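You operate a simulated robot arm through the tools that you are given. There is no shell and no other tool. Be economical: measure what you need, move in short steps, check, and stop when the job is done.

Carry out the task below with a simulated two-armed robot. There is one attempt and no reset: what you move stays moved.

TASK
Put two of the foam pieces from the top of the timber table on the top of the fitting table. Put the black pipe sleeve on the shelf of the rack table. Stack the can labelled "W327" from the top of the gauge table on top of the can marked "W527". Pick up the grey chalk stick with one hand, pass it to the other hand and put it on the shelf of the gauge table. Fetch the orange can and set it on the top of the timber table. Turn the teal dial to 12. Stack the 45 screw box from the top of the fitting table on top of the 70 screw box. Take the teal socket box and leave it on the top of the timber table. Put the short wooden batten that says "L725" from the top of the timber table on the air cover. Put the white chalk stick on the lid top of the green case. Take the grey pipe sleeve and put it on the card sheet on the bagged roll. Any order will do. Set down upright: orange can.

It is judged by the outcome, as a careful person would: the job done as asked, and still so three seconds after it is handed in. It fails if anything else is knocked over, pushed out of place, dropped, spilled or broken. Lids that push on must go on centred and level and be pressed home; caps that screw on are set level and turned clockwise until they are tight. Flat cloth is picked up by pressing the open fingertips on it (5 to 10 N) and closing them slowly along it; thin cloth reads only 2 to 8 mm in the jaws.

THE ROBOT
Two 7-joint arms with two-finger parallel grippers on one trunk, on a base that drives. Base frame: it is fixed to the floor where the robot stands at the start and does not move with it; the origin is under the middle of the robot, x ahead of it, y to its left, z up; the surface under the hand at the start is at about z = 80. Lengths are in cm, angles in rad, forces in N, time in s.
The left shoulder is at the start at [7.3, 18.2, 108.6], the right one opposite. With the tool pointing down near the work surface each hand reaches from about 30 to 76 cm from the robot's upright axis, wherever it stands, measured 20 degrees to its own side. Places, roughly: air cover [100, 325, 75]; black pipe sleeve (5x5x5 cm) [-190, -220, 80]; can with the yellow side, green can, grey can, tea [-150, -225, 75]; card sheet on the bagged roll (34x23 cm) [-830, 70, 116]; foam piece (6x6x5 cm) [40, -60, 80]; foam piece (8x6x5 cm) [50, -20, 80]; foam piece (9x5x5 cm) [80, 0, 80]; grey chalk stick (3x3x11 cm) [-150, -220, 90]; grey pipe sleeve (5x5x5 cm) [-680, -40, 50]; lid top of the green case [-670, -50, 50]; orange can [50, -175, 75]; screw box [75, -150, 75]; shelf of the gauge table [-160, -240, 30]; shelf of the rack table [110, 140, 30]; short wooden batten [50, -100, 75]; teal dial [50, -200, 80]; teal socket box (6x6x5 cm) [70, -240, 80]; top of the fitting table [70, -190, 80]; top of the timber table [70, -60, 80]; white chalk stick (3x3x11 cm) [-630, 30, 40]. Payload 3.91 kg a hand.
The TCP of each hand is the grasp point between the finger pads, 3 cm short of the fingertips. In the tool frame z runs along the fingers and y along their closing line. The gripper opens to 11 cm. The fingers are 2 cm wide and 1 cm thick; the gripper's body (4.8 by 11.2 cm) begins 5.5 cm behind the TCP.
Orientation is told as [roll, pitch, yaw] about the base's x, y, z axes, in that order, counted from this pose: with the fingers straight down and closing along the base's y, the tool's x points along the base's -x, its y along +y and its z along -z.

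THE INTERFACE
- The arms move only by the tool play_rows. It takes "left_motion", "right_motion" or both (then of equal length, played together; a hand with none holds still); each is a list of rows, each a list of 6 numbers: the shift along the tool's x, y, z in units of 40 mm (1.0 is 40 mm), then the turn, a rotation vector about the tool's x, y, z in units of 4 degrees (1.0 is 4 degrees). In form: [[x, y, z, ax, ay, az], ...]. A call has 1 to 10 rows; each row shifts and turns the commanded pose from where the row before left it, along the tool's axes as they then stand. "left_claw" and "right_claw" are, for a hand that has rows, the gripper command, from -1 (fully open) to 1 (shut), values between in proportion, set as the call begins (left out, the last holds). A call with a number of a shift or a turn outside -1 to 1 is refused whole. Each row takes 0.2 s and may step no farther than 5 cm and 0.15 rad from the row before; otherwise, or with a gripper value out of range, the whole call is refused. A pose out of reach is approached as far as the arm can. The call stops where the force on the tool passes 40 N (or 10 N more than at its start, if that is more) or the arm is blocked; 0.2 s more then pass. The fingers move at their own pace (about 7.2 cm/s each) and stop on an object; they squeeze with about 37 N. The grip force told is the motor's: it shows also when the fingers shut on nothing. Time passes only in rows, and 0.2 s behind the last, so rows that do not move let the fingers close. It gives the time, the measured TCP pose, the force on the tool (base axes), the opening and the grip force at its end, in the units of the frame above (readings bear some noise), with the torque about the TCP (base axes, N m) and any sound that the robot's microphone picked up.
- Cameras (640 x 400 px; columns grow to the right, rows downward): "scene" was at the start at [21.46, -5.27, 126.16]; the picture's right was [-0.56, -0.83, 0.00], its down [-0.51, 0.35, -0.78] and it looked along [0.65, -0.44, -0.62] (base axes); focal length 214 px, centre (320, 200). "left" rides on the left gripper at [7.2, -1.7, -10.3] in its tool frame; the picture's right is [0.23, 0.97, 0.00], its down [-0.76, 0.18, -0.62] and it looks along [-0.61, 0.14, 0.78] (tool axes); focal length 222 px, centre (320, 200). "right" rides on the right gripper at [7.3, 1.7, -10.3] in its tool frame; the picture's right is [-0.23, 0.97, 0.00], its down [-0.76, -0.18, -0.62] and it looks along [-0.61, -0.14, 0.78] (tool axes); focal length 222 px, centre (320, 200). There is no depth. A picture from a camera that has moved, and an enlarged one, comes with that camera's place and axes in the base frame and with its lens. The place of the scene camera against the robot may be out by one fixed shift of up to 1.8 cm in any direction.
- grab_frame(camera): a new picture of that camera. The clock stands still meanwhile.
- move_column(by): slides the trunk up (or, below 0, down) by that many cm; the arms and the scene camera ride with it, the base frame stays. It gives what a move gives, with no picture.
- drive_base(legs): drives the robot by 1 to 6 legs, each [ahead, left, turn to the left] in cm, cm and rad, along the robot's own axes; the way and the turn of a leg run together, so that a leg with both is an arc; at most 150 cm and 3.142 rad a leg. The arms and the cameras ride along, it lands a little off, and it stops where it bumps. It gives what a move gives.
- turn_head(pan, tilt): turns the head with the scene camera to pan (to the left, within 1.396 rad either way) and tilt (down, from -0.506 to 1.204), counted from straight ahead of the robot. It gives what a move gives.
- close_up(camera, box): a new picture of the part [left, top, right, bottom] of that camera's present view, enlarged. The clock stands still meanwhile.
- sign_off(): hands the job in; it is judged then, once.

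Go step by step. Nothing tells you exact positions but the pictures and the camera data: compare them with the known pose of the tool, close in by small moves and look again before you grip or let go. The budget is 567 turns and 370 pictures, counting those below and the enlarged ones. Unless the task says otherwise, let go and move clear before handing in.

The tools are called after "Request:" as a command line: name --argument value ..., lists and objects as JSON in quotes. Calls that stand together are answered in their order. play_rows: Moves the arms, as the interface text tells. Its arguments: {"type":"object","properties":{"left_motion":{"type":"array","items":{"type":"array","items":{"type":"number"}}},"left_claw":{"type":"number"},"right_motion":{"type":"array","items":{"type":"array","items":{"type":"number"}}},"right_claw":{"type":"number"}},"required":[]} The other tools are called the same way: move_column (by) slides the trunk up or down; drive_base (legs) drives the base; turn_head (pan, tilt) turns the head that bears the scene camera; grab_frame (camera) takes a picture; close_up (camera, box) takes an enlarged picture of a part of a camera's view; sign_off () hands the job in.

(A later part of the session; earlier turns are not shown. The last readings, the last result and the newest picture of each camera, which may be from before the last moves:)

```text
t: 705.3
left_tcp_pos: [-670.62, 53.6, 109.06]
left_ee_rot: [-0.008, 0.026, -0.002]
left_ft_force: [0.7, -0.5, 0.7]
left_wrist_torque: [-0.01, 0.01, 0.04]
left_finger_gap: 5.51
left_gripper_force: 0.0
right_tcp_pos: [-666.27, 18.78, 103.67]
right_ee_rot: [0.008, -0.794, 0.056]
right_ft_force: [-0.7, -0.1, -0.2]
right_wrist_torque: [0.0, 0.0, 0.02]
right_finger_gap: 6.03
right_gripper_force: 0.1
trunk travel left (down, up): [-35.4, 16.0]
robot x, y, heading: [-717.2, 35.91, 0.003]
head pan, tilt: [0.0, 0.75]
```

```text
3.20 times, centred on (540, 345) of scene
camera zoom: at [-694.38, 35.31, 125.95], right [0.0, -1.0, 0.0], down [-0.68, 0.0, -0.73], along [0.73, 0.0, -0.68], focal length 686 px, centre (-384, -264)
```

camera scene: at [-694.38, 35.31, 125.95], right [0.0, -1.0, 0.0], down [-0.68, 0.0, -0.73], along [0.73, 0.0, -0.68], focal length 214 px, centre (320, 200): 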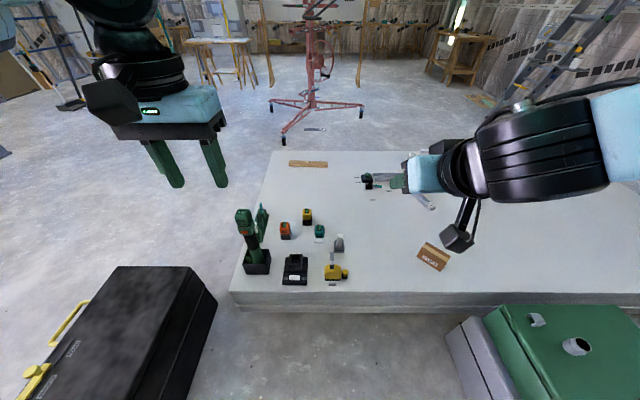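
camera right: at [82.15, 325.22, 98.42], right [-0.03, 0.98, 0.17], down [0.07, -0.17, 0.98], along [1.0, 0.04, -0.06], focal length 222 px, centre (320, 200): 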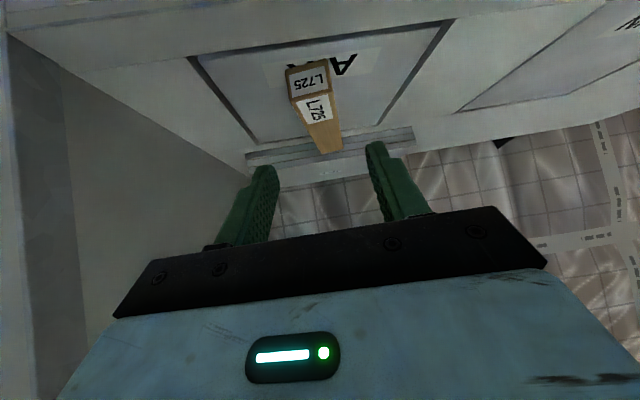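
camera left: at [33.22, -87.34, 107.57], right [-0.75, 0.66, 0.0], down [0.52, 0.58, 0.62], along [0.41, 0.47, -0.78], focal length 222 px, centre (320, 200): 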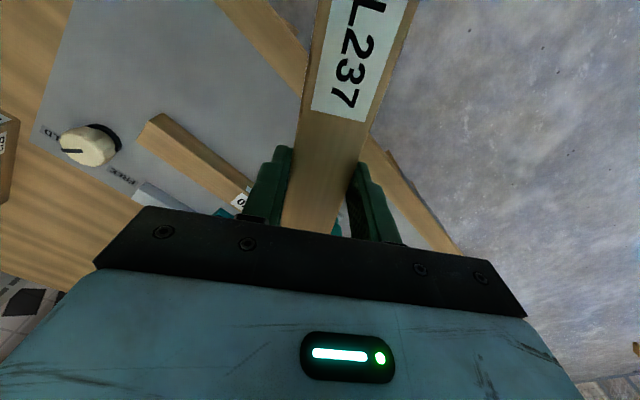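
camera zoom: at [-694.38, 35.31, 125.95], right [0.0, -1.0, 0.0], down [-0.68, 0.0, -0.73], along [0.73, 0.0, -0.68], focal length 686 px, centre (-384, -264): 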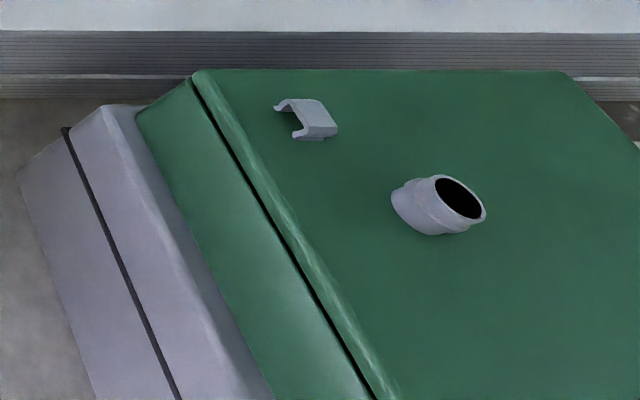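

White chalk stands in a holder at about [-634,26]; the grey sleeve is on the lid. I level the right hand, drive forward 22 cm and lower the trunk.

Request:
play_rows --right_motion '[[0, 0, 0, 0, 0.96, 0], [0, 0, 0, 0, 0.96, 0], [0, 0, 0, 0, 0.96, 0], [0, 0, 0, 0, 0.96, 0], [0, 0, 0, 0, 0.96, 0], [0, 0, 0, 0, 0.96, 0], [0, 0, 0, 0, 0.96, 0], [0, 0, 0, 0, 0.96, 0], [0, 0, 0, 0, 0.96, 0], [0, 0, 0, 0, 0.96, 0]]'

Request:
play_rows --right_motion '[[0, 0, 0, 0, 0.96, 0], [0, 0, 0, 0, 0.85, 0.8], [0, 0.4, 0, 0, 0, 0], [0, 0.4, 0, 0, 0, 0]]'

Request:
drive_base --legs '[[22, 0, 0]]'

Request:
move_column --by -35

Request:
grab_frame --camera "right"

Request:
grab_frame --camera "scene"

```text
t: 707.5
left_tcp_pos: [-670.52, 53.61, 109.12]
left_ee_rot: [-0.006, 0.026, -0.003]
left_ft_force: [0.2, -0.5, 1.1]
left_wrist_torque: [0.01, 0.03, 0.03]
left_finger_gap: 5.51
left_gripper_force: 0.1
right_tcp_pos: [-666.13, 18.64, 103.68]
right_ee_rot: [0.007, -0.122, 0.063]
right_ft_force: [0.3, -0.5, -0.2]
right_wrist_torque: [-0.01, -0.01, -0.02]
right_finger_gap: 6.05
right_gripper_force: 0.1
trunk travel left (down, up): [-35.4, 16.0]
robot x, y, heading: [-716.91, 35.58, 0.007]
head pan, tilt: [0.0, 0.75]
```

```text
t: 708.5
left_tcp_pos: [-670.55, 53.56, 109.09]
left_ee_rot: [-0.008, 0.027, -0.003]
left_ft_force: [-0.3, 0.2, 0.8]
left_wrist_torque: [-0.02, 0.0, 0.04]
left_finger_gap: 5.47
left_gripper_force: 0.0
right_tcp_pos: [-666.2, 21.15, 103.76]
right_ee_rot: [0.008, 0.005, 0.006]
right_ft_force: [-0.2, 0.2, -0.2]
right_wrist_torque: [-0.03, 0.0, -0.01]
right_finger_gap: 6.07
right_gripper_force: 0.1
right hand out of reach, approached as far as the arm can: row 4
trunk travel left (down, up): [-35.4, 16.0]
robot x, y, heading: [-716.85, 35.38, 0.005]
head pan, tilt: [0.0, 0.75]
```

```text
t: 710.2
left_tcp_pos: [-648.83, 53.6, 109.14]
left_ee_rot: [-0.008, 0.026, -0.004]
left_ft_force: [0.7, 0.8, 0.0]
left_wrist_torque: [-0.02, 0.03, -0.01]
left_finger_gap: 5.51
left_gripper_force: 0.0
right_tcp_pos: [-644.33, 21.02, 103.77]
right_ee_rot: [0.008, 0.003, 0.005]
right_ft_force: [-0.8, 0.3, -0.2]
right_wrist_torque: [-0.02, -0.03, 0.0]
right_finger_gap: 6.05
right_gripper_force: 0.0
trunk travel left (down, up): [-35.4, 16.0]
robot x, y, heading: [-695.11, 35.95, -0.005]
head pan, tilt: [0.0, 0.75]
```

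```text
t: 713.6
left_tcp_pos: [-648.8, 53.53, 74.06]
left_ee_rot: [-0.007, 0.025, -0.005]
left_ft_force: [0.0, -0.9, 0.2]
left_wrist_torque: [-0.01, 0.01, 0.03]
left_finger_gap: 5.51
left_gripper_force: 0.0
right_tcp_pos: [-644.59, 20.98, 68.77]
right_ee_rot: [0.009, 0.003, 0.006]
right_ft_force: [-0.6, -0.3, 0.1]
right_wrist_torque: [-0.02, -0.04, -0.04]
right_finger_gap: 6.06
right_gripper_force: 0.0
trunk travel left (down, up): [-0.4, 51.0]
robot x, y, heading: [-695.09, 35.58, -0.0]
head pan, tilt: [0.0, 0.75]
```

```text
134 pictures are left
camera right: at [-651.62, 22.55, 78.86], right [0.22, 0.97, 0.01], down [0.76, -0.18, 0.62], along [0.6, -0.13, -0.79], focal length 222 px, centre (320, 200)
```

right: 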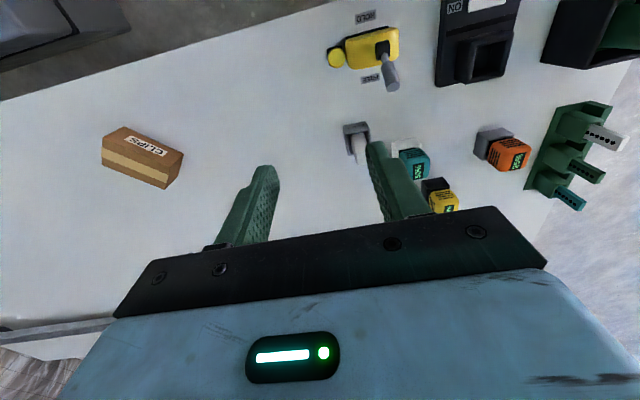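

```text
133 pictures are left
camera scene: at [-661.14, 35.35, 89.14], right [0.0, -1.0, 0.0], down [-0.68, 0.0, -0.73], along [0.73, 0.0, -0.68], focal length 214 px, centre (320, 200)
```

scene: 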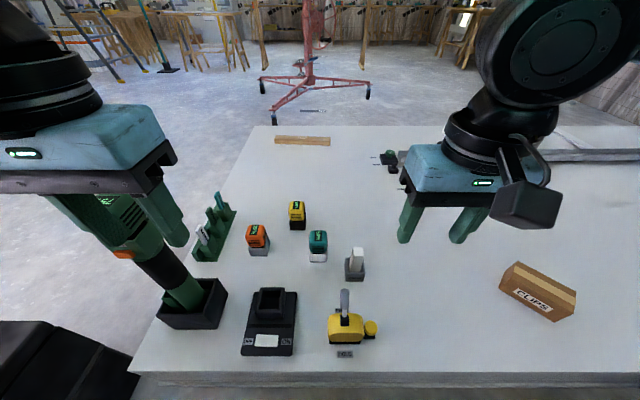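

Request:
play_rows --right_motion '[[-0.7, 0.3, 0.5, 0, 0, 0], [-0.7, 0.3, 0.6, 0, 0, 0], [-0.7, 0.3, 0.7, 0, 0, 0], [-0.6, 0.3, 0.7, 0, 0, 0], [0, 0, 0.9, 0, 0, 0]]'

Request:
grab_frame --camera "right"

Request:
grab_frame --camera "scene"

```text
t: 714.8
left_tcp_pos: [-648.85, 53.51, 74.08]
left_ee_rot: [-0.006, 0.025, -0.005]
left_ft_force: [-1.0, -0.1, -0.4]
left_wrist_torque: [0.0, -0.01, 0.0]
left_finger_gap: 5.5
left_gripper_force: 0.0
right_tcp_pos: [-635.67, 21.99, 57.56]
right_ee_rot: [0.009, 0.003, 0.003]
right_ft_force: [-0.2, -0.2, -0.1]
right_wrist_torque: [0.05, -0.01, -0.01]
right_finger_gap: 6.07
right_gripper_force: 0.2
right hand out of reach, approached as far as the arm can: row 2, 3, 4
trunk travel left (down, up): [-0.4, 51.0]
robot x, y, heading: [-694.59, 35.76, 0.001]
head pan, tilt: [0.0, 0.75]
```

```text
132 pictures are left
camera right: at [-642.81, 23.57, 67.72], right [0.22, 0.97, 0.01], down [0.76, -0.18, 0.62], along [0.6, -0.13, -0.79], focal length 222 px, centre (320, 200)
```

right: 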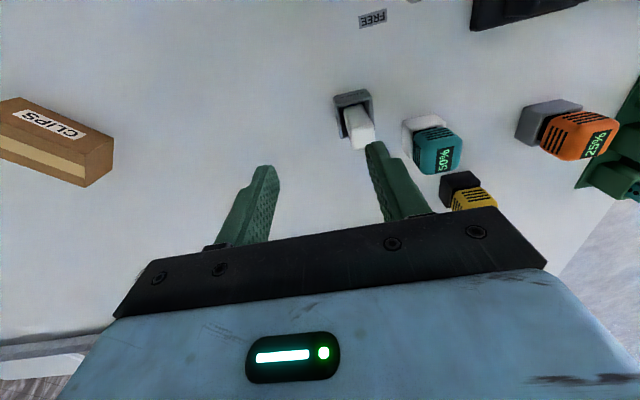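

```text
131 pictures are left
camera scene: at [-661.11, 35.34, 89.13], right [0.0, -1.0, 0.0], down [-0.68, 0.0, -0.73], along [0.73, 0.0, -0.68], focal length 214 px, centre (320, 200)
```

scene: 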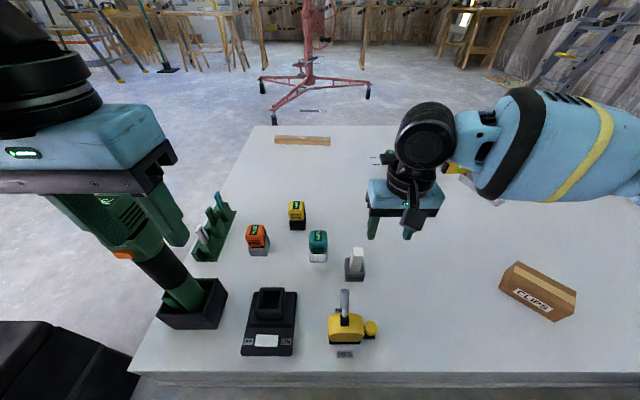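

Request:
drive_base --legs '[[2, 3.8, 0]]'

Request:
play_rows --right_motion '[[0, 0, 0.5, 0, 0, 0], [0, 0, 0.4, 0, 0, 0]]'

Request:
grab_frame --camera "right"

```text
t: 715.8
left_tcp_pos: [-646.82, 57.36, 74.22]
left_ee_rot: [-0.008, 0.027, -0.006]
left_ft_force: [-1.1, 0.0, -0.2]
left_wrist_torque: [0.02, -0.01, -0.01]
left_finger_gap: 5.51
left_gripper_force: 0.1
right_tcp_pos: [-633.71, 25.89, 57.71]
right_ee_rot: [0.008, 0.003, 0.006]
right_ft_force: [0.3, 0.1, -0.7]
right_wrist_torque: [-0.01, -0.01, -0.03]
right_finger_gap: 6.04
right_gripper_force: 0.1
trunk travel left (down, up): [-0.4, 51.0]
robot x, y, heading: [-693.03, 39.83, 0.007]
head pan, tilt: [0.0, 0.75]
```

```text
t: 716.4
left_tcp_pos: [-646.85, 57.44, 74.11]
left_ee_rot: [-0.007, 0.025, -0.004]
left_ft_force: [0.4, 0.2, 0.5]
left_wrist_torque: [-0.02, 0.02, -0.03]
left_finger_gap: 5.5
left_gripper_force: 0.0
right_tcp_pos: [-633.76, 26.0, 53.93]
right_ee_rot: [0.009, 0.004, 0.005]
right_ft_force: [0.5, -0.9, -0.6]
right_wrist_torque: [0.0, 0.01, 0.02]
right_finger_gap: 6.04
right_gripper_force: 0.0
trunk travel left (down, up): [-0.4, 51.0]
robot x, y, heading: [-692.93, 39.21, 0.004]
head pan, tilt: [0.0, 0.75]
```

```text
130 pictures are left
camera right: at [-640.91, 27.46, 64.01], right [0.22, 0.97, 0.01], down [0.76, -0.18, 0.62], along [0.61, -0.13, -0.79], focal length 222 px, centre (320, 200)
```

right: 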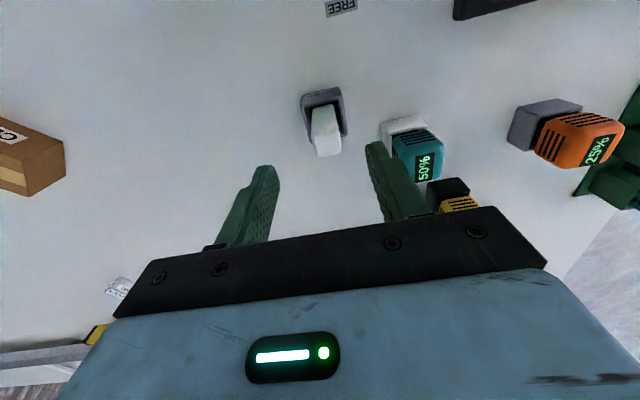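

Request:
play_rows --right_motion '[[-0.2, 0.12, 0.6, 0, 0, 0], [0, 0, 0.6, 0, 0, 0]]' --right_claw 0.05

Request:
grab_frame --camera "right"

```text
t: 717.0
left_tcp_pos: [-646.78, 57.25, 74.11]
left_ee_rot: [-0.007, 0.026, -0.006]
left_ft_force: [0.2, -0.2, -0.3]
left_wrist_torque: [0.03, -0.01, -0.02]
left_finger_gap: 5.5
left_gripper_force: 0.0
right_tcp_pos: [-633.14, 25.17, 49.23]
right_ee_rot: [0.009, 0.001, 0.005]
right_ft_force: [-0.5, -0.2, 0.0]
right_wrist_torque: [0.0, -0.01, -0.01]
right_finger_gap: 5.24
right_gripper_force: 0.0
right hand out of reach, approached as far as the arm can: row 1, 2
trunk travel left (down, up): [-0.4, 51.0]
robot x, y, heading: [-693.24, 39.85, 0.004]
head pan, tilt: [0.0, 0.75]
```

```text
129 pictures are left
camera right: at [-640.19, 26.71, 59.37], right [0.22, 0.97, 0.01], down [0.76, -0.18, 0.62], along [0.61, -0.13, -0.78], focal length 222 px, centre (320, 200)
```

right: 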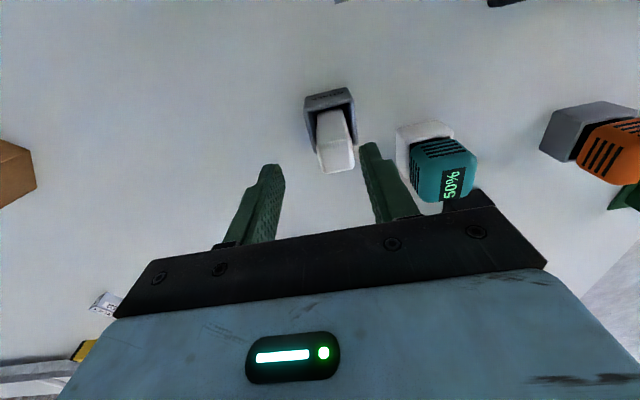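

Request:
drive_base --legs '[[1, 1.4, 0]]'

Request:
grab_frame --camera "right"

```text
t: 717.8
left_tcp_pos: [-645.92, 58.72, 74.11]
left_ee_rot: [-0.006, 0.027, -0.006]
left_ft_force: [-0.2, -0.9, 0.5]
left_wrist_torque: [0.06, 0.02, -0.01]
left_finger_gap: 5.51
left_gripper_force: 0.0
right_tcp_pos: [-632.17, 26.59, 49.17]
right_ee_rot: [0.01, 0.002, 0.006]
right_ft_force: [-0.8, 0.7, -0.2]
right_wrist_torque: [0.02, 0.01, -0.03]
right_finger_gap: 5.26
right_gripper_force: 0.0
trunk travel left (down, up): [-0.4, 51.0]
robot x, y, heading: [-691.8, 41.09, -0.0]
head pan, tilt: [0.0, 0.75]
```

```text
128 pictures are left
camera right: at [-639.19, 28.07, 59.38], right [0.22, 0.97, 0.01], down [0.76, -0.18, 0.62], along [0.61, -0.13, -0.79], focal length 222 px, centre (320, 200)
```

right: 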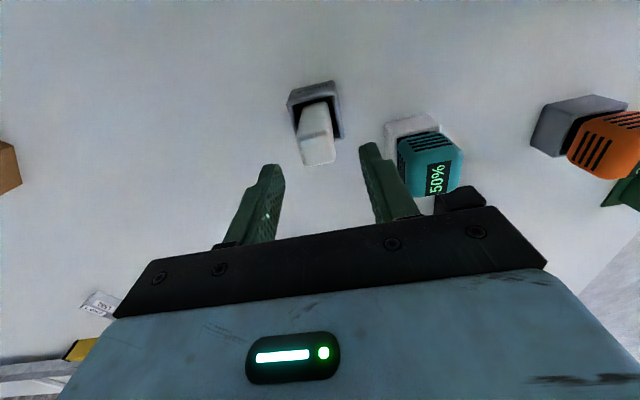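

Request:
play_rows --right_motion '[[0.2, 0, 0.4, 0, 0, 0], [0, 0, 0.4, 0, 0, 0], [0, 0, 0.3, 0, 0, 0]]'

Request:
grab_frame --camera "right"

```text
t: 718.6
left_tcp_pos: [-645.75, 58.66, 74.12]
left_ee_rot: [-0.007, 0.026, -0.005]
left_ft_force: [1.5, -0.1, 0.5]
left_wrist_torque: [0.02, 0.0, -0.02]
left_finger_gap: 5.49
left_gripper_force: 0.1
right_tcp_pos: [-632.88, 26.55, 44.66]
right_ee_rot: [0.008, 0.003, 0.005]
right_ft_force: [0.6, -0.5, -0.3]
right_wrist_torque: [0.0, -0.03, 0.0]
right_finger_gap: 5.25
right_gripper_force: 0.1
trunk travel left (down, up): [-0.4, 51.0]
robot x, y, heading: [-691.75, 40.69, -0.001]
head pan, tilt: [0.0, 0.75]
```

```text
127 pictures are left
camera right: at [-639.97, 28.08, 54.99], right [0.22, 0.97, 0.01], down [0.76, -0.18, 0.62], along [0.61, -0.13, -0.78], focal length 222 px, centre (320, 200)
```

right: 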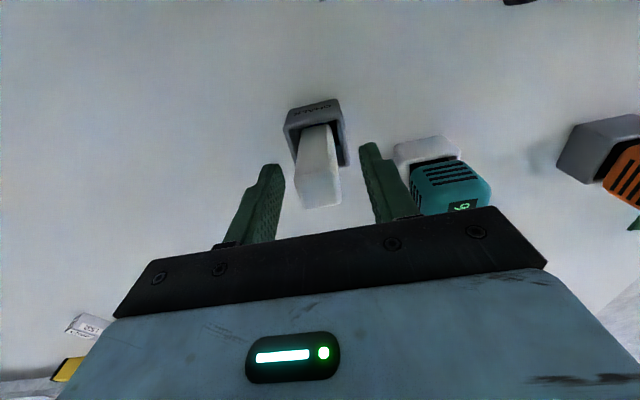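

Request:
play_rows --right_motion '[[0, 0, 0.2, 0, 0, 0]]'

Request:
play_rows --right_motion '[[0, 0, 0, 0, 0, 0], [0, 0, 0, 0, 0, 0], [0, 0, 0, 0, 0, 0]]' --right_claw 1

Request:
play_rows --right_motion '[[0, 0, -0.4, 0, 0, 0], [0, 0, -0.6, 0, 0, 0], [0, 0, -0.8, 0, 0, 0], [0, 0, -0.8, 0, 0, 0]]'

Request:
grab_frame --camera "right"

Request:
grab_frame --camera "scene"

```text
t: 719.0
left_tcp_pos: [-645.72, 58.66, 74.15]
left_ee_rot: [-0.007, 0.026, -0.005]
left_ft_force: [-0.7, 0.5, 0.3]
left_wrist_torque: [-0.04, -0.04, 0.02]
left_finger_gap: 5.5
left_gripper_force: 0.1
right_tcp_pos: [-632.86, 26.46, 44.14]
right_ee_rot: [0.009, 0.001, 0.004]
right_ft_force: [0.1, 0.5, -0.2]
right_wrist_torque: [0.03, -0.01, -0.01]
right_finger_gap: 5.24
right_gripper_force: 0.1
trunk travel left (down, up): [-0.4, 51.0]
robot x, y, heading: [-692.18, 41.0, 0.001]
head pan, tilt: [0.0, 0.75]
```

```text
t: 719.8
left_tcp_pos: [-645.72, 58.65, 74.14]
left_ee_rot: [-0.006, 0.026, -0.006]
left_ft_force: [0.5, 0.0, 0.8]
left_wrist_torque: [-0.02, 0.0, 0.03]
left_finger_gap: 5.52
left_gripper_force: 0.0
right_tcp_pos: [-632.89, 26.55, 43.97]
right_ee_rot: [0.008, 0.004, 0.006]
right_ft_force: [-0.1, -0.2, 0.1]
right_wrist_torque: [0.0, -0.03, -0.01]
right_finger_gap: 2.74
right_gripper_force: 37.5
trunk travel left (down, up): [-0.4, 51.0]
robot x, y, heading: [-692.39, 40.88, -0.001]
head pan, tilt: [0.0, 0.75]
```

```text
t: 720.8
left_tcp_pos: [-645.94, 58.71, 74.13]
left_ee_rot: [-0.007, 0.026, -0.005]
left_ft_force: [-0.6, -1.1, 0.0]
left_wrist_torque: [0.0, -0.02, 0.01]
left_finger_gap: 5.5
left_gripper_force: 0.1
right_tcp_pos: [-633.11, 26.88, 54.32]
right_ee_rot: [0.009, 0.002, 0.006]
right_ft_force: [0.3, -0.7, -1.3]
right_wrist_torque: [-0.02, 0.01, -0.01]
right_finger_gap: 2.73
right_gripper_force: 36.9
trunk travel left (down, up): [-0.4, 51.0]
robot x, y, heading: [-692.32, 40.67, 0.005]
head pan, tilt: [0.0, 0.75]
```

```text
126 pictures are left
camera right: at [-640.08, 28.21, 64.54], right [0.22, 0.97, 0.01], down [0.76, -0.18, 0.62], along [0.61, -0.13, -0.79], focal length 222 px, centre (320, 200)
```

right: 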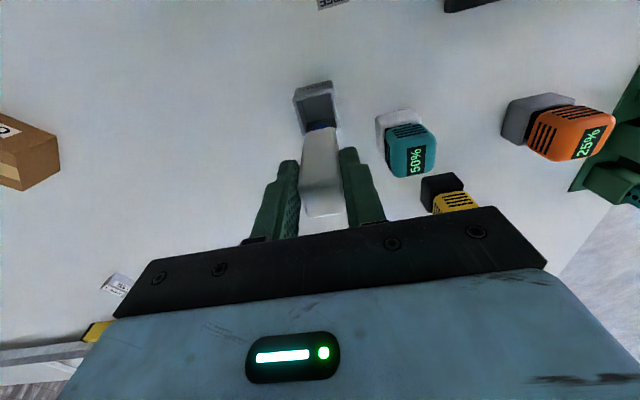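

```text
125 pictures are left
camera scene: at [-658.14, 40.51, 89.14], right [0.0, -1.0, 0.0], down [-0.68, 0.0, -0.73], along [0.73, 0.0, -0.68], focal length 214 px, centre (320, 200)
```

scene: 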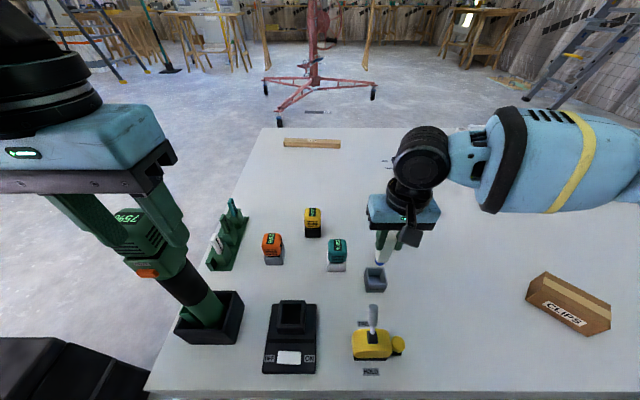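

Chalk is out of the holder. Raise, back off and move right so the right hand faces the green case.

Request:
move_column --by 26

Request:
drive_base --legs '[[-43, 0, 0], [0, -66, 0]]'

Request:
turn_head --pan -0.3 --tilt 0.7

Request:
grab_frame --camera "scene"

Request:
grab_frame --camera "right"

```text
t: 723.5
left_tcp_pos: [-645.78, 58.72, 100.12]
left_ee_rot: [-0.007, 0.025, -0.006]
left_ft_force: [-0.7, -0.7, 0.6]
left_wrist_torque: [-0.01, 0.0, 0.0]
left_finger_gap: 5.48
left_gripper_force: 0.0
right_tcp_pos: [-635.54, 26.53, 90.37]
right_ee_rot: [0.006, -0.184, 0.005]
right_ft_force: [0.4, 0.7, 0.5]
right_wrist_torque: [0.0, 0.03, -0.02]
right_finger_gap: 2.72
right_gripper_force: 36.7
trunk travel left (down, up): [-26.4, 25.0]
robot x, y, heading: [-691.91, 41.06, -0.003]
head pan, tilt: [0.0, 0.75]
```

```text
t: 732.0
left_tcp_pos: [-688.84, -7.12, 100.12]
left_ee_rot: [-0.007, 0.026, 0.006]
left_ft_force: [1.0, 0.4, 0.5]
left_wrist_torque: [-0.01, 0.04, 0.01]
left_finger_gap: 5.49
left_gripper_force: 0.0
right_tcp_pos: [-678.09, -39.21, 90.41]
right_ee_rot: [0.008, -0.182, 0.018]
right_ft_force: [1.0, 0.3, -0.3]
right_wrist_torque: [0.0, 0.01, -0.01]
right_finger_gap: 2.73
right_gripper_force: 37.4
trunk travel left (down, up): [-26.4, 25.0]
robot x, y, heading: [-735.05, -25.5, 0.019]
head pan, tilt: [0.0, 0.75]
```

```text
t: 732.8
left_tcp_pos: [-688.75, -7.0, 100.13]
left_ee_rot: [-0.006, 0.027, 0.007]
left_ft_force: [0.4, -0.3, 0.6]
left_wrist_torque: [-0.01, 0.0, 0.03]
left_finger_gap: 5.5
left_gripper_force: 0.1
right_tcp_pos: [-678.1, -39.18, 90.4]
right_ee_rot: [0.006, -0.185, 0.018]
right_ft_force: [0.5, -0.4, -0.8]
right_wrist_torque: [-0.03, 0.04, -0.02]
right_finger_gap: 2.73
right_gripper_force: 37.2
trunk travel left (down, up): [-26.4, 25.0]
robot x, y, heading: [-734.89, -25.67, 0.014]
head pan, tilt: [-0.3, 0.7]
```

```text
124 pictures are left
camera scene: at [-710.06, -28.11, 117.3], right [-0.28, -0.96, 0.0], down [-0.62, 0.18, -0.76], along [0.73, -0.22, -0.64], focal length 214 px, centre (320, 200)
```

scene: 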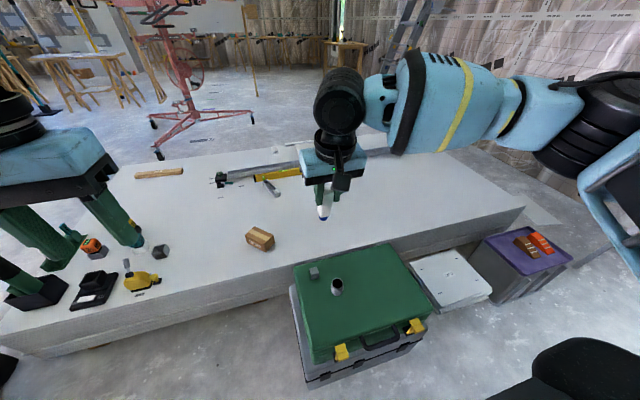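

```text
123 pictures are left
camera right: at [-687.0, -37.8, 99.01], right [0.21, 0.98, 0.05], down [0.64, -0.17, 0.75], along [0.74, -0.12, -0.66], focal length 222 px, centre (320, 200)
```

right: 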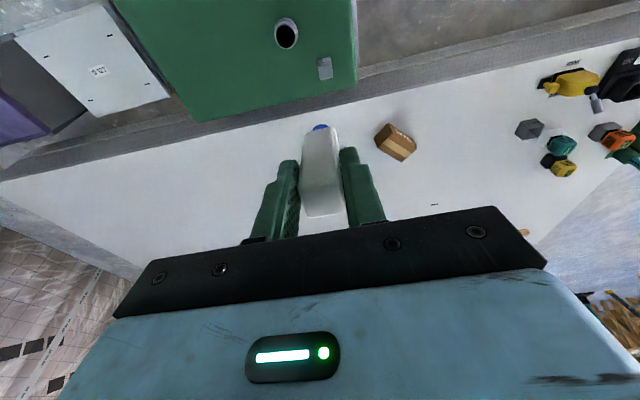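

Sleeve at [-678.3,-43.3] on the lid (lid top z≈50, x −694..−666, y −69..−31). I level the hand and bring the chalk above a free lid area at [-681,-58].

Request:
play_rows --right_motion '[[0.2, -0.8, 0, 0, 0.9, 0], [0.2, -0.8, 0, 0, 0.9, 0], [0.2, -0.8, 0, 0, 0.85, 0], [0.15, -0.8, 0.3, 0, 0, 0], [0, -0.8, 0.5, 0, 0, 0], [0, -0.75, 0.5, 0, 0, 0], [0, 0, 1, 0, 0, 0], [0, 0, 1, 0, 0, 0], [0, 0, 1, 0, 0, 0]]'

Request:
grab_frame --camera "right"

Request:
grab_frame --camera "scene"

```text
t: 734.8
left_tcp_pos: [-688.65, -7.17, 100.14]
left_ee_rot: [-0.007, 0.025, 0.007]
left_ft_force: [0.3, 0.6, 0.1]
left_wrist_torque: [0.01, -0.01, 0.02]
left_finger_gap: 5.51
left_gripper_force: 0.1
right_tcp_pos: [-680.61, -58.15, 72.85]
right_ee_rot: [0.005, 0.003, 0.019]
right_ft_force: [1.0, -0.6, -0.9]
right_wrist_torque: [-0.01, -0.01, 0.02]
right_finger_gap: 2.72
right_gripper_force: 37.6
trunk travel left (down, up): [-26.4, 25.0]
robot x, y, heading: [-734.85, -25.47, 0.013]
head pan, tilt: [-0.3, 0.7]
```

```text
122 pictures are left
camera right: at [-687.83, -56.73, 83.01], right [0.21, 0.98, 0.01], down [0.77, -0.17, 0.62], along [0.61, -0.12, -0.78], focal length 222 px, centre (320, 200)
```

right: 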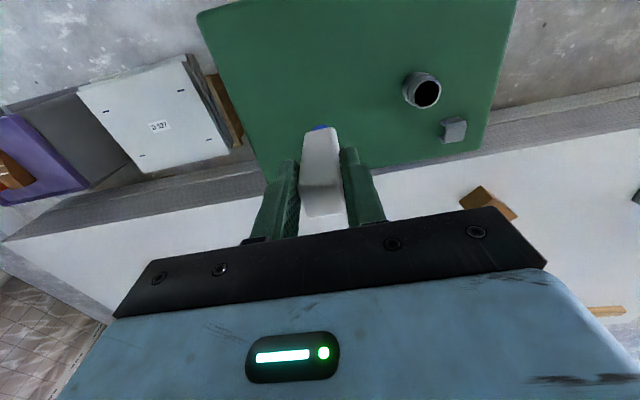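

```text
121 pictures are left
camera scene: at [-710.01, -28.13, 117.29], right [-0.28, -0.96, 0.0], down [-0.62, 0.18, -0.76], along [0.73, -0.22, -0.64], focal length 214 px, centre (320, 200)
```

scene: 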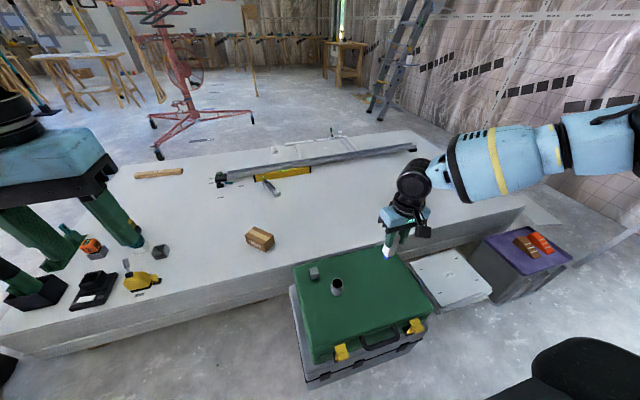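

Request:
play_rows --right_motion '[[0, 0, 0.9, 0, 0, 0], [0, 0, 0.9, 0, 0, 0], [0, 0, 0.7, 0, 0, 0], [0, 0, 0.25, 0, 0, 0]]'

Request:
grab_frame --camera "right"

Request:
close_up --camera "scene" --box '[280, 200, 460, 350]'

```text
t: 735.8
left_tcp_pos: [-688.74, -7.19, 100.12]
left_ee_rot: [-0.007, 0.025, 0.006]
left_ft_force: [1.4, 0.0, -0.6]
left_wrist_torque: [0.0, 0.01, -0.02]
left_finger_gap: 5.5
left_gripper_force: 0.0
right_tcp_pos: [-680.71, -57.93, 61.83]
right_ee_rot: [0.007, -0.001, 0.018]
right_ft_force: [-0.7, 0.3, -0.2]
right_wrist_torque: [0.01, 0.01, -0.01]
right_finger_gap: 2.72
right_gripper_force: 36.8
trunk travel left (down, up): [-26.4, 25.0]
robot x, y, heading: [-734.96, -25.38, 0.014]
head pan, tilt: [-0.3, 0.7]
```

```text
120 pictures are left
camera right: at [-687.8, -56.56, 71.86], right [0.21, 0.98, 0.01], down [0.77, -0.17, 0.62], along [0.61, -0.12, -0.78], focal length 222 px, centre (320, 200)
```

right: 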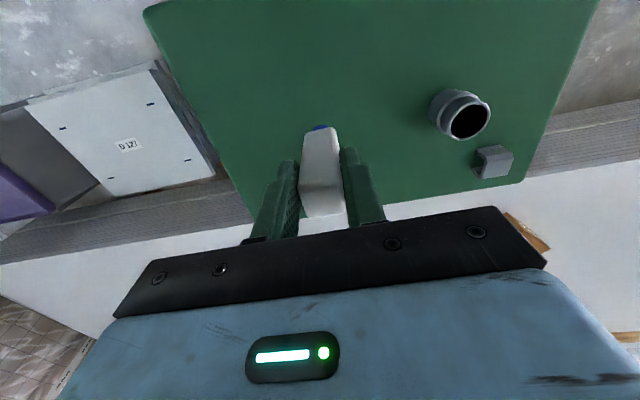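

```text
2.67 times, centred on (370, 275) of scene
camera zoom: at [-710.06, -28.12, 117.3], right [-0.28, -0.96, 0.0], down [-0.62, 0.18, -0.76], along [0.73, -0.22, -0.64], focal length 572 px, centre (187, 0)
```

zoom: 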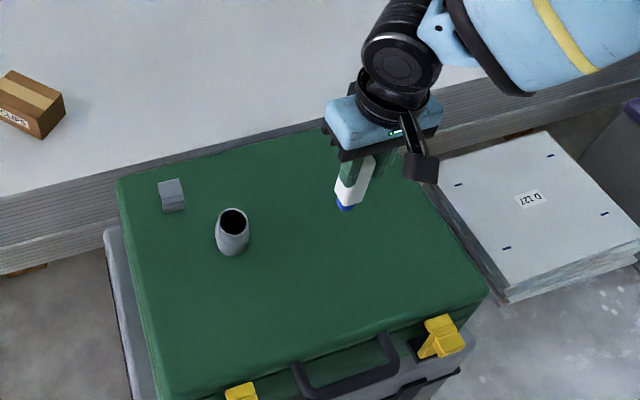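

Request:
play_rows --right_motion '[[0, 0, 0.12, 0, 0, 0], [0, 0, 0.12, 0, 0, 0], [0, 0, 0.1, 0, 0, 0]]'

```text
t: 736.6
left_tcp_pos: [-688.64, -7.18, 100.06]
left_ee_rot: [-0.007, 0.027, 0.007]
left_ft_force: [-0.1, -0.3, 0.0]
left_wrist_torque: [-0.02, 0.03, 0.0]
left_finger_gap: 5.51
left_gripper_force: 0.0
right_tcp_pos: [-680.83, -57.97, 60.35]
right_ee_rot: [0.007, 0.001, 0.019]
right_ft_force: [0.1, 0.6, -0.8]
right_wrist_torque: [-0.01, 0.01, 0.0]
right_finger_gap: 2.72
right_gripper_force: 36.5
trunk travel left (down, up): [-26.4, 25.0]
robot x, y, heading: [-735.12, -25.74, 0.015]
head pan, tilt: [-0.3, 0.7]
```

Request:
play_rows --right_motion '[[0, 0, 0.12, 0, 0, 0], [0, 0, 0.1, 0, 0, 0]]'

```text
t: 737.2
left_tcp_pos: [-688.72, -7.1, 100.2]
left_ee_rot: [-0.006, 0.024, 0.007]
left_ft_force: [0.9, 0.3, -0.3]
left_wrist_torque: [0.0, -0.02, 0.03]
left_finger_gap: 5.5
left_gripper_force: 0.1
right_tcp_pos: [-680.74, -57.93, 59.55]
right_ee_rot: [0.008, 0.001, 0.016]
right_ft_force: [0.2, 0.2, -0.7]
right_wrist_torque: [0.02, 0.01, 0.01]
right_finger_gap: 2.72
right_gripper_force: 36.6
trunk travel left (down, up): [-26.4, 25.0]
robot x, y, heading: [-735.18, -25.19, 0.015]
head pan, tilt: [-0.3, 0.7]
```

Request:
play_rows --right_motion '[[0, 0, 0.1, 0, 0, 0], [0, 0, 0.1, 0, 0, 0]]'

```text
t: 737.8
left_tcp_pos: [-688.79, -7.22, 100.07]
left_ee_rot: [-0.007, 0.028, 0.006]
left_ft_force: [0.1, -0.1, 0.2]
left_wrist_torque: [-0.01, 0.02, -0.03]
left_finger_gap: 5.49
left_gripper_force: 0.1
right_tcp_pos: [-680.74, -58.02, 58.63]
right_ee_rot: [0.008, 0.002, 0.02]
right_ft_force: [0.1, 0.1, -1.0]
right_wrist_torque: [0.01, 0.01, 0.02]
right_finger_gap: 2.73
right_gripper_force: 37.5
trunk travel left (down, up): [-26.4, 25.0]
robot x, y, heading: [-735.16, -25.39, 0.016]
head pan, tilt: [-0.3, 0.7]
```

Request:
play_rows --right_motion '[[0, 0, 0.1, 0, 0, 0], [0, 0, 0.1, 0, 0, 0], [0, 0, 0.08, 0, 0, 0]]'

Request:
grab_frame --camera "right"

```text
t: 738.6
left_tcp_pos: [-688.9, -7.24, 100.04]
left_ee_rot: [-0.007, 0.026, 0.008]
left_ft_force: [0.8, -0.7, 0.4]
left_wrist_torque: [0.0, 0.03, -0.01]
left_finger_gap: 5.51
left_gripper_force: 0.1
right_tcp_pos: [-680.82, -57.98, 57.66]
right_ee_rot: [0.006, 0.001, 0.018]
right_ft_force: [0.1, 0.1, -1.4]
right_wrist_torque: [-0.01, 0.05, 0.02]
right_finger_gap: 2.72
right_gripper_force: 36.8
trunk travel left (down, up): [-26.4, 25.0]
robot x, y, heading: [-734.55, -25.48, 0.013]
head pan, tilt: [-0.3, 0.7]
```

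```text
118 pictures are left
camera right: at [-687.91, -56.62, 67.7], right [0.21, 0.98, 0.01], down [0.77, -0.17, 0.62], along [0.61, -0.12, -0.78], focal length 222 px, centre (320, 200)
```

right: 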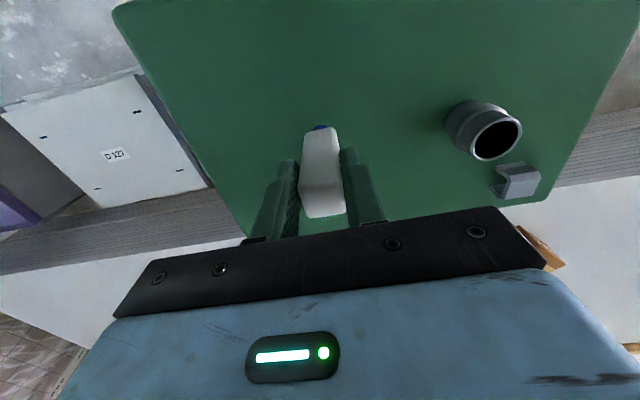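

Request:
play_rows --right_motion '[[0, 0, 0.1, 0, 0, 0], [0, 0, 0.1, 0, 0, 0], [0, 0, 0.08, 0, 0, 0]]'

```text
t: 739.4
left_tcp_pos: [-688.78, -7.04, 100.13]
left_ee_rot: [-0.008, 0.025, 0.008]
left_ft_force: [0.1, -0.2, -0.4]
left_wrist_torque: [0.02, 0.01, -0.01]
left_finger_gap: 5.49
left_gripper_force: 0.1
right_tcp_pos: [-680.8, -57.95, 56.57]
right_ee_rot: [0.006, 0.002, 0.018]
right_ft_force: [0.9, -1.1, -0.1]
right_wrist_torque: [0.01, 0.0, 0.0]
right_finger_gap: 2.72
right_gripper_force: 37.1
trunk travel left (down, up): [-26.4, 25.0]
robot x, y, heading: [-735.08, -25.54, 0.014]
head pan, tilt: [-0.3, 0.7]
```

Request:
play_rows --right_motion '[[0, 0, 0.1, 0, 0, 0], [0, 0, 0.1, 0, 0, 0], [0, 0, 0.08, 0, 0, 0]]'

Request:
close_up --camera "scene" --box '[280, 200, 460, 350]'

```text
t: 740.2
left_tcp_pos: [-689.03, -7.1, 100.2]
left_ee_rot: [-0.009, 0.021, 0.008]
left_ft_force: [0.4, 0.4, 0.9]
left_wrist_torque: [-0.01, 0.0, 0.02]
left_finger_gap: 5.48
left_gripper_force: 0.1
right_tcp_pos: [-680.67, -57.92, 55.77]
right_ee_rot: [0.008, -0.005, 0.018]
right_ft_force: [-3.8, -1.3, 28.9]
right_wrist_torque: [-0.17, 0.09, -0.03]
right_finger_gap: 2.77
right_gripper_force: 37.3
trunk travel left (down, up): [-26.4, 25.0]
robot x, y, heading: [-735.15, -25.51, 0.016]
head pan, tilt: [-0.3, 0.7]
```

```text
2.67 times, centred on (370, 275) of scene
camera zoom: at [-710.29, -28.02, 117.37], right [-0.28, -0.96, 0.0], down [-0.62, 0.18, -0.77], along [0.74, -0.22, -0.64], focal length 572 px, centre (187, 0)
```

zoom: 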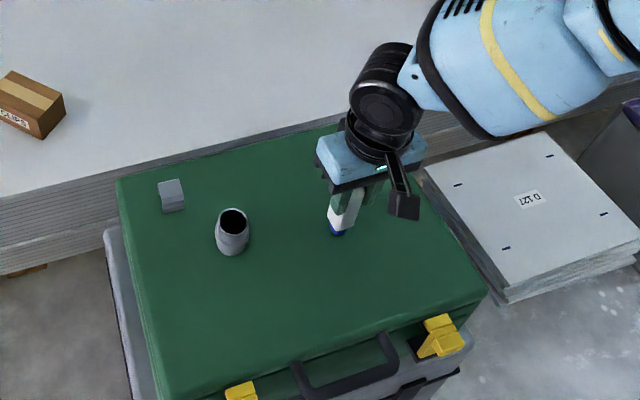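

Contact with the lid (z≈45.8). Ease off, release and rise.

Request:
play_rows --right_motion '[[0, 0, -0.06, 0, 0, 0], [0, 0, 0, 0, 0, 0], [0, 0, 0, 0, 0, 0], [0, 0, 0, 0, 0, 0], [0, 0, -0.5, 0, 0, 0], [0, 0, -0.9, 0, 0, 0], [0, 0, -0.9, 0, 0, 0]]' --right_claw 0.1

Request:
close_up --camera "scene" --box '[280, 200, 460, 350]'

```text
t: 741.8
left_tcp_pos: [-688.76, -7.13, 100.19]
left_ee_rot: [-0.007, 0.024, 0.007]
left_ft_force: [-0.5, 0.1, 0.2]
left_wrist_torque: [0.04, 0.03, -0.01]
left_finger_gap: 5.49
left_gripper_force: 0.0
right_tcp_pos: [-680.79, -58.04, 64.87]
right_ee_rot: [0.007, 0.002, 0.017]
right_ft_force: [-0.2, -0.3, -0.7]
right_wrist_torque: [-0.02, -0.01, 0.0]
right_finger_gap: 4.95
right_gripper_force: 0.0
trunk travel left (down, up): [-26.4, 25.0]
robot x, y, heading: [-734.8, -25.85, 0.01]
head pan, tilt: [-0.3, 0.7]
```

```text
2.67 times, centred on (370, 275) of scene
camera zoom: at [-710.1, -28.11, 117.31], right [-0.28, -0.96, 0.0], down [-0.62, 0.18, -0.77], along [0.73, -0.22, -0.64], focal length 572 px, centre (187, 0)
```

zoom: 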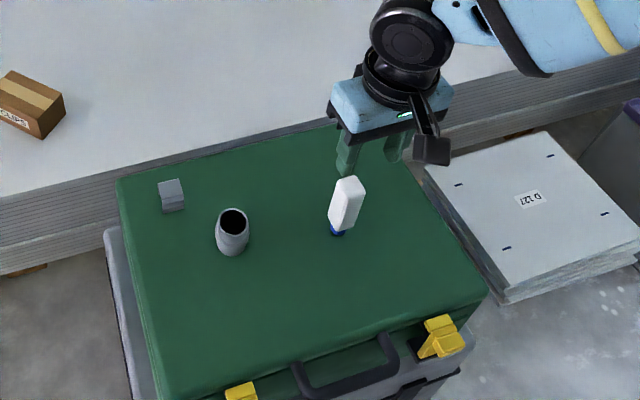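

The chalk stands on the lid. Now the grey sleeve: move over it.

Request:
play_rows --right_motion '[[0, 0, -0.9, 0, 0, 0], [-0.2, 0.87, 0, 0, 0, 0], [-0.3, 0.87, 0, 0, 0, 0], [-0.3, 0.87, 0, 0, 0, 0], [0, 0.85, 0, 0, 0, 0]]' --right_claw -0.5

Request:
grab_frame --camera "right"

```text
t: 743.0
left_tcp_pos: [-688.79, -7.05, 100.15]
left_ee_rot: [-0.008, 0.026, 0.008]
left_ft_force: [-0.3, 0.0, 1.4]
left_wrist_torque: [0.0, -0.01, -0.02]
left_finger_gap: 5.49
left_gripper_force: 0.1
right_tcp_pos: [-677.77, -44.12, 68.43]
right_ee_rot: [0.007, 0.002, 0.017]
right_ft_force: [-0.5, -1.1, -0.1]
right_wrist_torque: [-0.02, 0.02, 0.0]
right_finger_gap: 8.24
right_gripper_force: 0.0
trunk travel left (down, up): [-26.4, 25.0]
robot x, y, heading: [-734.95, -25.75, 0.012]
head pan, tilt: [-0.3, 0.7]
```

```text
115 pictures are left
camera right: at [-685.02, -42.65, 78.51], right [0.21, 0.98, 0.01], down [0.77, -0.17, 0.62], along [0.61, -0.13, -0.78], focal length 222 px, centre (320, 200)
```

right: 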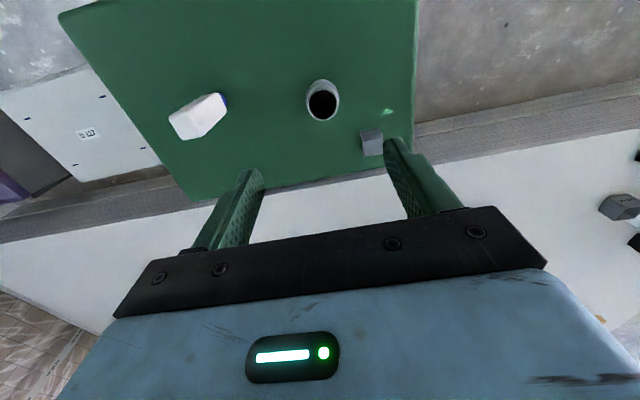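

Request:
play_rows --right_motion '[[-0.03, 0.07, 0.9, 0, 0, 0], [0, 0, 0.9, 0, 0, 0], [0, 0, 0.9, 0, 0, 0], [0, 0, 0.9, 0, 0, 0], [0, 0, 0.9, 0, 0, 0], [0, 0, 0.15, 0, 0, 0]]'

Request:
play_rows --right_motion '[[0, 0, 0, 0, 0, 0], [0, 0, 0, 0, 0, 0], [0, 0, 0, 0, 0, 0], [0, 0, 0, 0, 0, 0]]' --right_claw 1

Request:
play_rows --right_motion '[[0, 0, -0.5, 0, 0, 0], [0, 0, -0.9, 0, 0, 0], [0, 0, -0.9, 0, 0, 0], [0, 0, -0.9, 0, 0, 0], [0, 0, -0.9, 0, 0, 0]]'

Request:
grab_frame --camera "scene"

Request:
grab_frame --camera "right"

```text
t: 744.4
left_tcp_pos: [-688.83, -7.06, 100.19]
left_ee_rot: [-0.005, 0.027, 0.008]
left_ft_force: [0.1, -0.4, 0.2]
left_wrist_torque: [0.0, 0.01, 0.02]
left_finger_gap: 5.51
left_gripper_force: 0.0
right_tcp_pos: [-682.03, -48.41, 53.9]
right_ee_rot: [0.008, 0.0, 0.018]
right_ft_force: [-0.4, 0.0, 0.5]
right_wrist_torque: [0.0, -0.02, -0.02]
right_finger_gap: 8.24
right_gripper_force: 0.1
right hand out of reach, approached as far as the arm can: row 2, 3, 4, 5, 6
trunk travel left (down, up): [-26.4, 25.0]
robot x, y, heading: [-734.79, -25.57, 0.012]
head pan, tilt: [-0.3, 0.7]
```

```text
t: 745.4
left_tcp_pos: [-688.82, -7.17, 100.15]
left_ee_rot: [-0.008, 0.024, 0.007]
left_ft_force: [0.1, 0.8, -1.1]
left_wrist_torque: [-0.02, 0.01, 0.01]
left_finger_gap: 5.53
left_gripper_force: 0.0
right_tcp_pos: [-681.96, -48.39, 54.02]
right_ee_rot: [0.009, 0.002, 0.018]
right_ft_force: [0.7, 0.7, 0.4]
right_wrist_torque: [0.0, -0.03, 0.01]
right_finger_gap: 0.0
right_gripper_force: 36.6
trunk travel left (down, up): [-26.4, 25.0]
robot x, y, heading: [-734.56, -25.25, 0.017]
head pan, tilt: [-0.3, 0.7]
```

```text
t: 746.6
left_tcp_pos: [-688.77, -7.17, 100.14]
left_ee_rot: [-0.007, 0.024, 0.007]
left_ft_force: [0.8, -0.4, 0.6]
left_wrist_torque: [0.01, 0.01, 0.02]
left_finger_gap: 5.49
left_gripper_force: 0.1
right_tcp_pos: [-681.78, -48.52, 70.5]
right_ee_rot: [0.007, 0.001, 0.019]
right_ft_force: [-0.4, -0.2, -0.7]
right_wrist_torque: [0.0, 0.0, 0.01]
right_finger_gap: 0.03
right_gripper_force: 37.1
trunk travel left (down, up): [-26.4, 25.0]
robot x, y, heading: [-734.91, -25.48, 0.014]
head pan, tilt: [-0.3, 0.7]
```

```text
114 pictures are left
camera scene: at [-710.1, -28.1, 117.31], right [-0.28, -0.96, 0.0], down [-0.62, 0.18, -0.77], along [0.73, -0.22, -0.64], focal length 214 px, centre (320, 200)
```

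scene: 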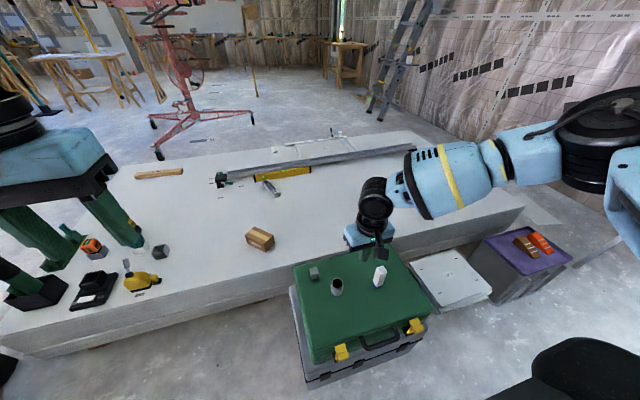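

```text
113 pictures are left
camera right: at [-688.84, -47.13, 80.61], right [0.21, 0.98, 0.01], down [0.77, -0.17, 0.62], along [0.61, -0.12, -0.78], focal length 222 px, centre (320, 200)
```

right: 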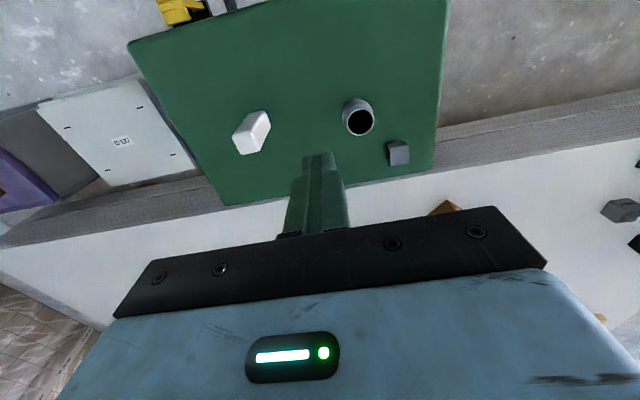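

Out of reach; nothing disturbed. I raise the hand, lower the trunk 20 cm, and retry with checks.

Request:
play_rows --right_motion '[[0, 0.2, -0.9, 0, 0, 0], [0, 0.2, -0.9, 0, 0, 0], [0, 0.2, -0.9, 0, 0, 0], [0, 0.2, -0.9, 0, 0, 0], [0, 0.2, -0.9, 0, 0, 0]]' --right_claw -0.5

Request:
move_column --by -20

Request:
grab_frame --camera "right"

```text
t: 747.8
left_tcp_pos: [-688.69, -7.15, 100.08]
left_ee_rot: [-0.006, 0.024, 0.008]
left_ft_force: [-0.7, 0.4, 0.1]
left_wrist_torque: [-0.01, 0.03, 0.0]
left_finger_gap: 5.49
left_gripper_force: 0.2
right_tcp_pos: [-681.97, -44.73, 88.63]
right_ee_rot: [0.008, 0.002, 0.019]
right_ft_force: [0.5, 0.3, 0.5]
right_wrist_torque: [0.03, 0.04, -0.02]
right_finger_gap: 8.24
right_gripper_force: 0.0
trunk travel left (down, up): [-26.4, 25.0]
robot x, y, heading: [-734.93, -25.65, 0.011]
head pan, tilt: [-0.3, 0.7]
```

```text
t: 750.0
left_tcp_pos: [-688.75, -7.13, 80.26]
left_ee_rot: [-0.007, 0.026, 0.007]
left_ft_force: [-1.3, 0.7, -0.4]
left_wrist_torque: [0.01, -0.04, 0.02]
left_finger_gap: 5.5
left_gripper_force: 0.1
right_tcp_pos: [-682.0, -44.67, 68.57]
right_ee_rot: [0.009, 0.002, 0.018]
right_ft_force: [-0.2, -0.6, -0.3]
right_wrist_torque: [0.03, 0.03, 0.0]
right_finger_gap: 8.25
right_gripper_force: 0.0
trunk travel left (down, up): [-6.4, 45.0]
robot x, y, heading: [-734.47, -25.62, 0.011]
head pan, tilt: [-0.3, 0.7]
```

```text
112 pictures are left
camera right: at [-689.02, -43.3, 78.72], right [0.21, 0.98, 0.01], down [0.77, -0.17, 0.62], along [0.61, -0.12, -0.78], focal length 222 px, centre (320, 200)
```

right: 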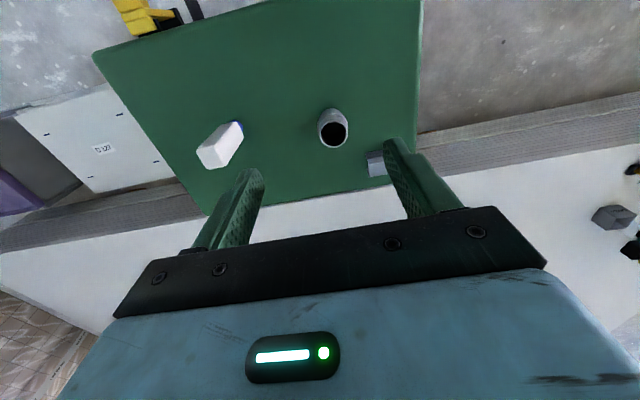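

Request:
play_rows --right_motion '[[-0.55, 0.1, 0, 0, 0, 0], [-0.55, 0.1, 0, 0, 0, 0], [0, 0, 0.8, 0, 0, 0], [0, 0, 0.8, 0, 0, 0], [0, 0, 0.8, 0, 0, 0]]'

Request:
grab_frame --camera "right"

```text
t: 751.2
left_tcp_pos: [-688.78, -7.18, 80.07]
left_ee_rot: [-0.007, 0.027, 0.008]
left_ft_force: [0.5, 0.9, -0.4]
left_wrist_torque: [0.01, 0.0, -0.01]
left_finger_gap: 5.5
left_gripper_force: 0.1
right_tcp_pos: [-677.44, -43.75, 58.76]
right_ee_rot: [0.007, 0.003, 0.018]
right_ft_force: [0.3, -0.2, -0.2]
right_wrist_torque: [-0.01, -0.02, 0.01]
right_finger_gap: 8.23
right_gripper_force: 0.1
trunk travel left (down, up): [-6.4, 45.0]
robot x, y, heading: [-734.89, -25.5, 0.017]
head pan, tilt: [-0.3, 0.7]
```

```text
111 pictures are left
camera right: at [-684.57, -42.41, 68.83], right [0.21, 0.98, 0.01], down [0.77, -0.17, 0.62], along [0.61, -0.12, -0.78], focal length 222 px, centre (320, 200)
```

right: 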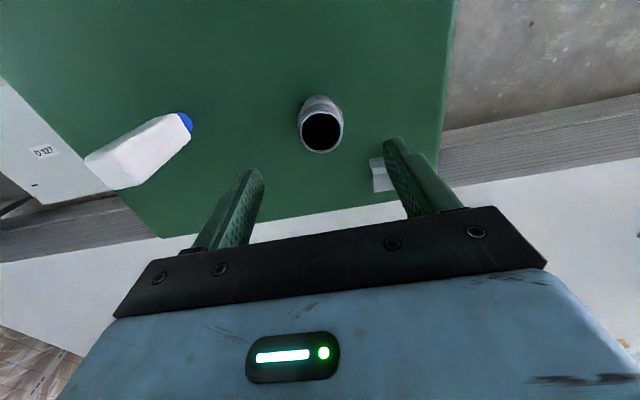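

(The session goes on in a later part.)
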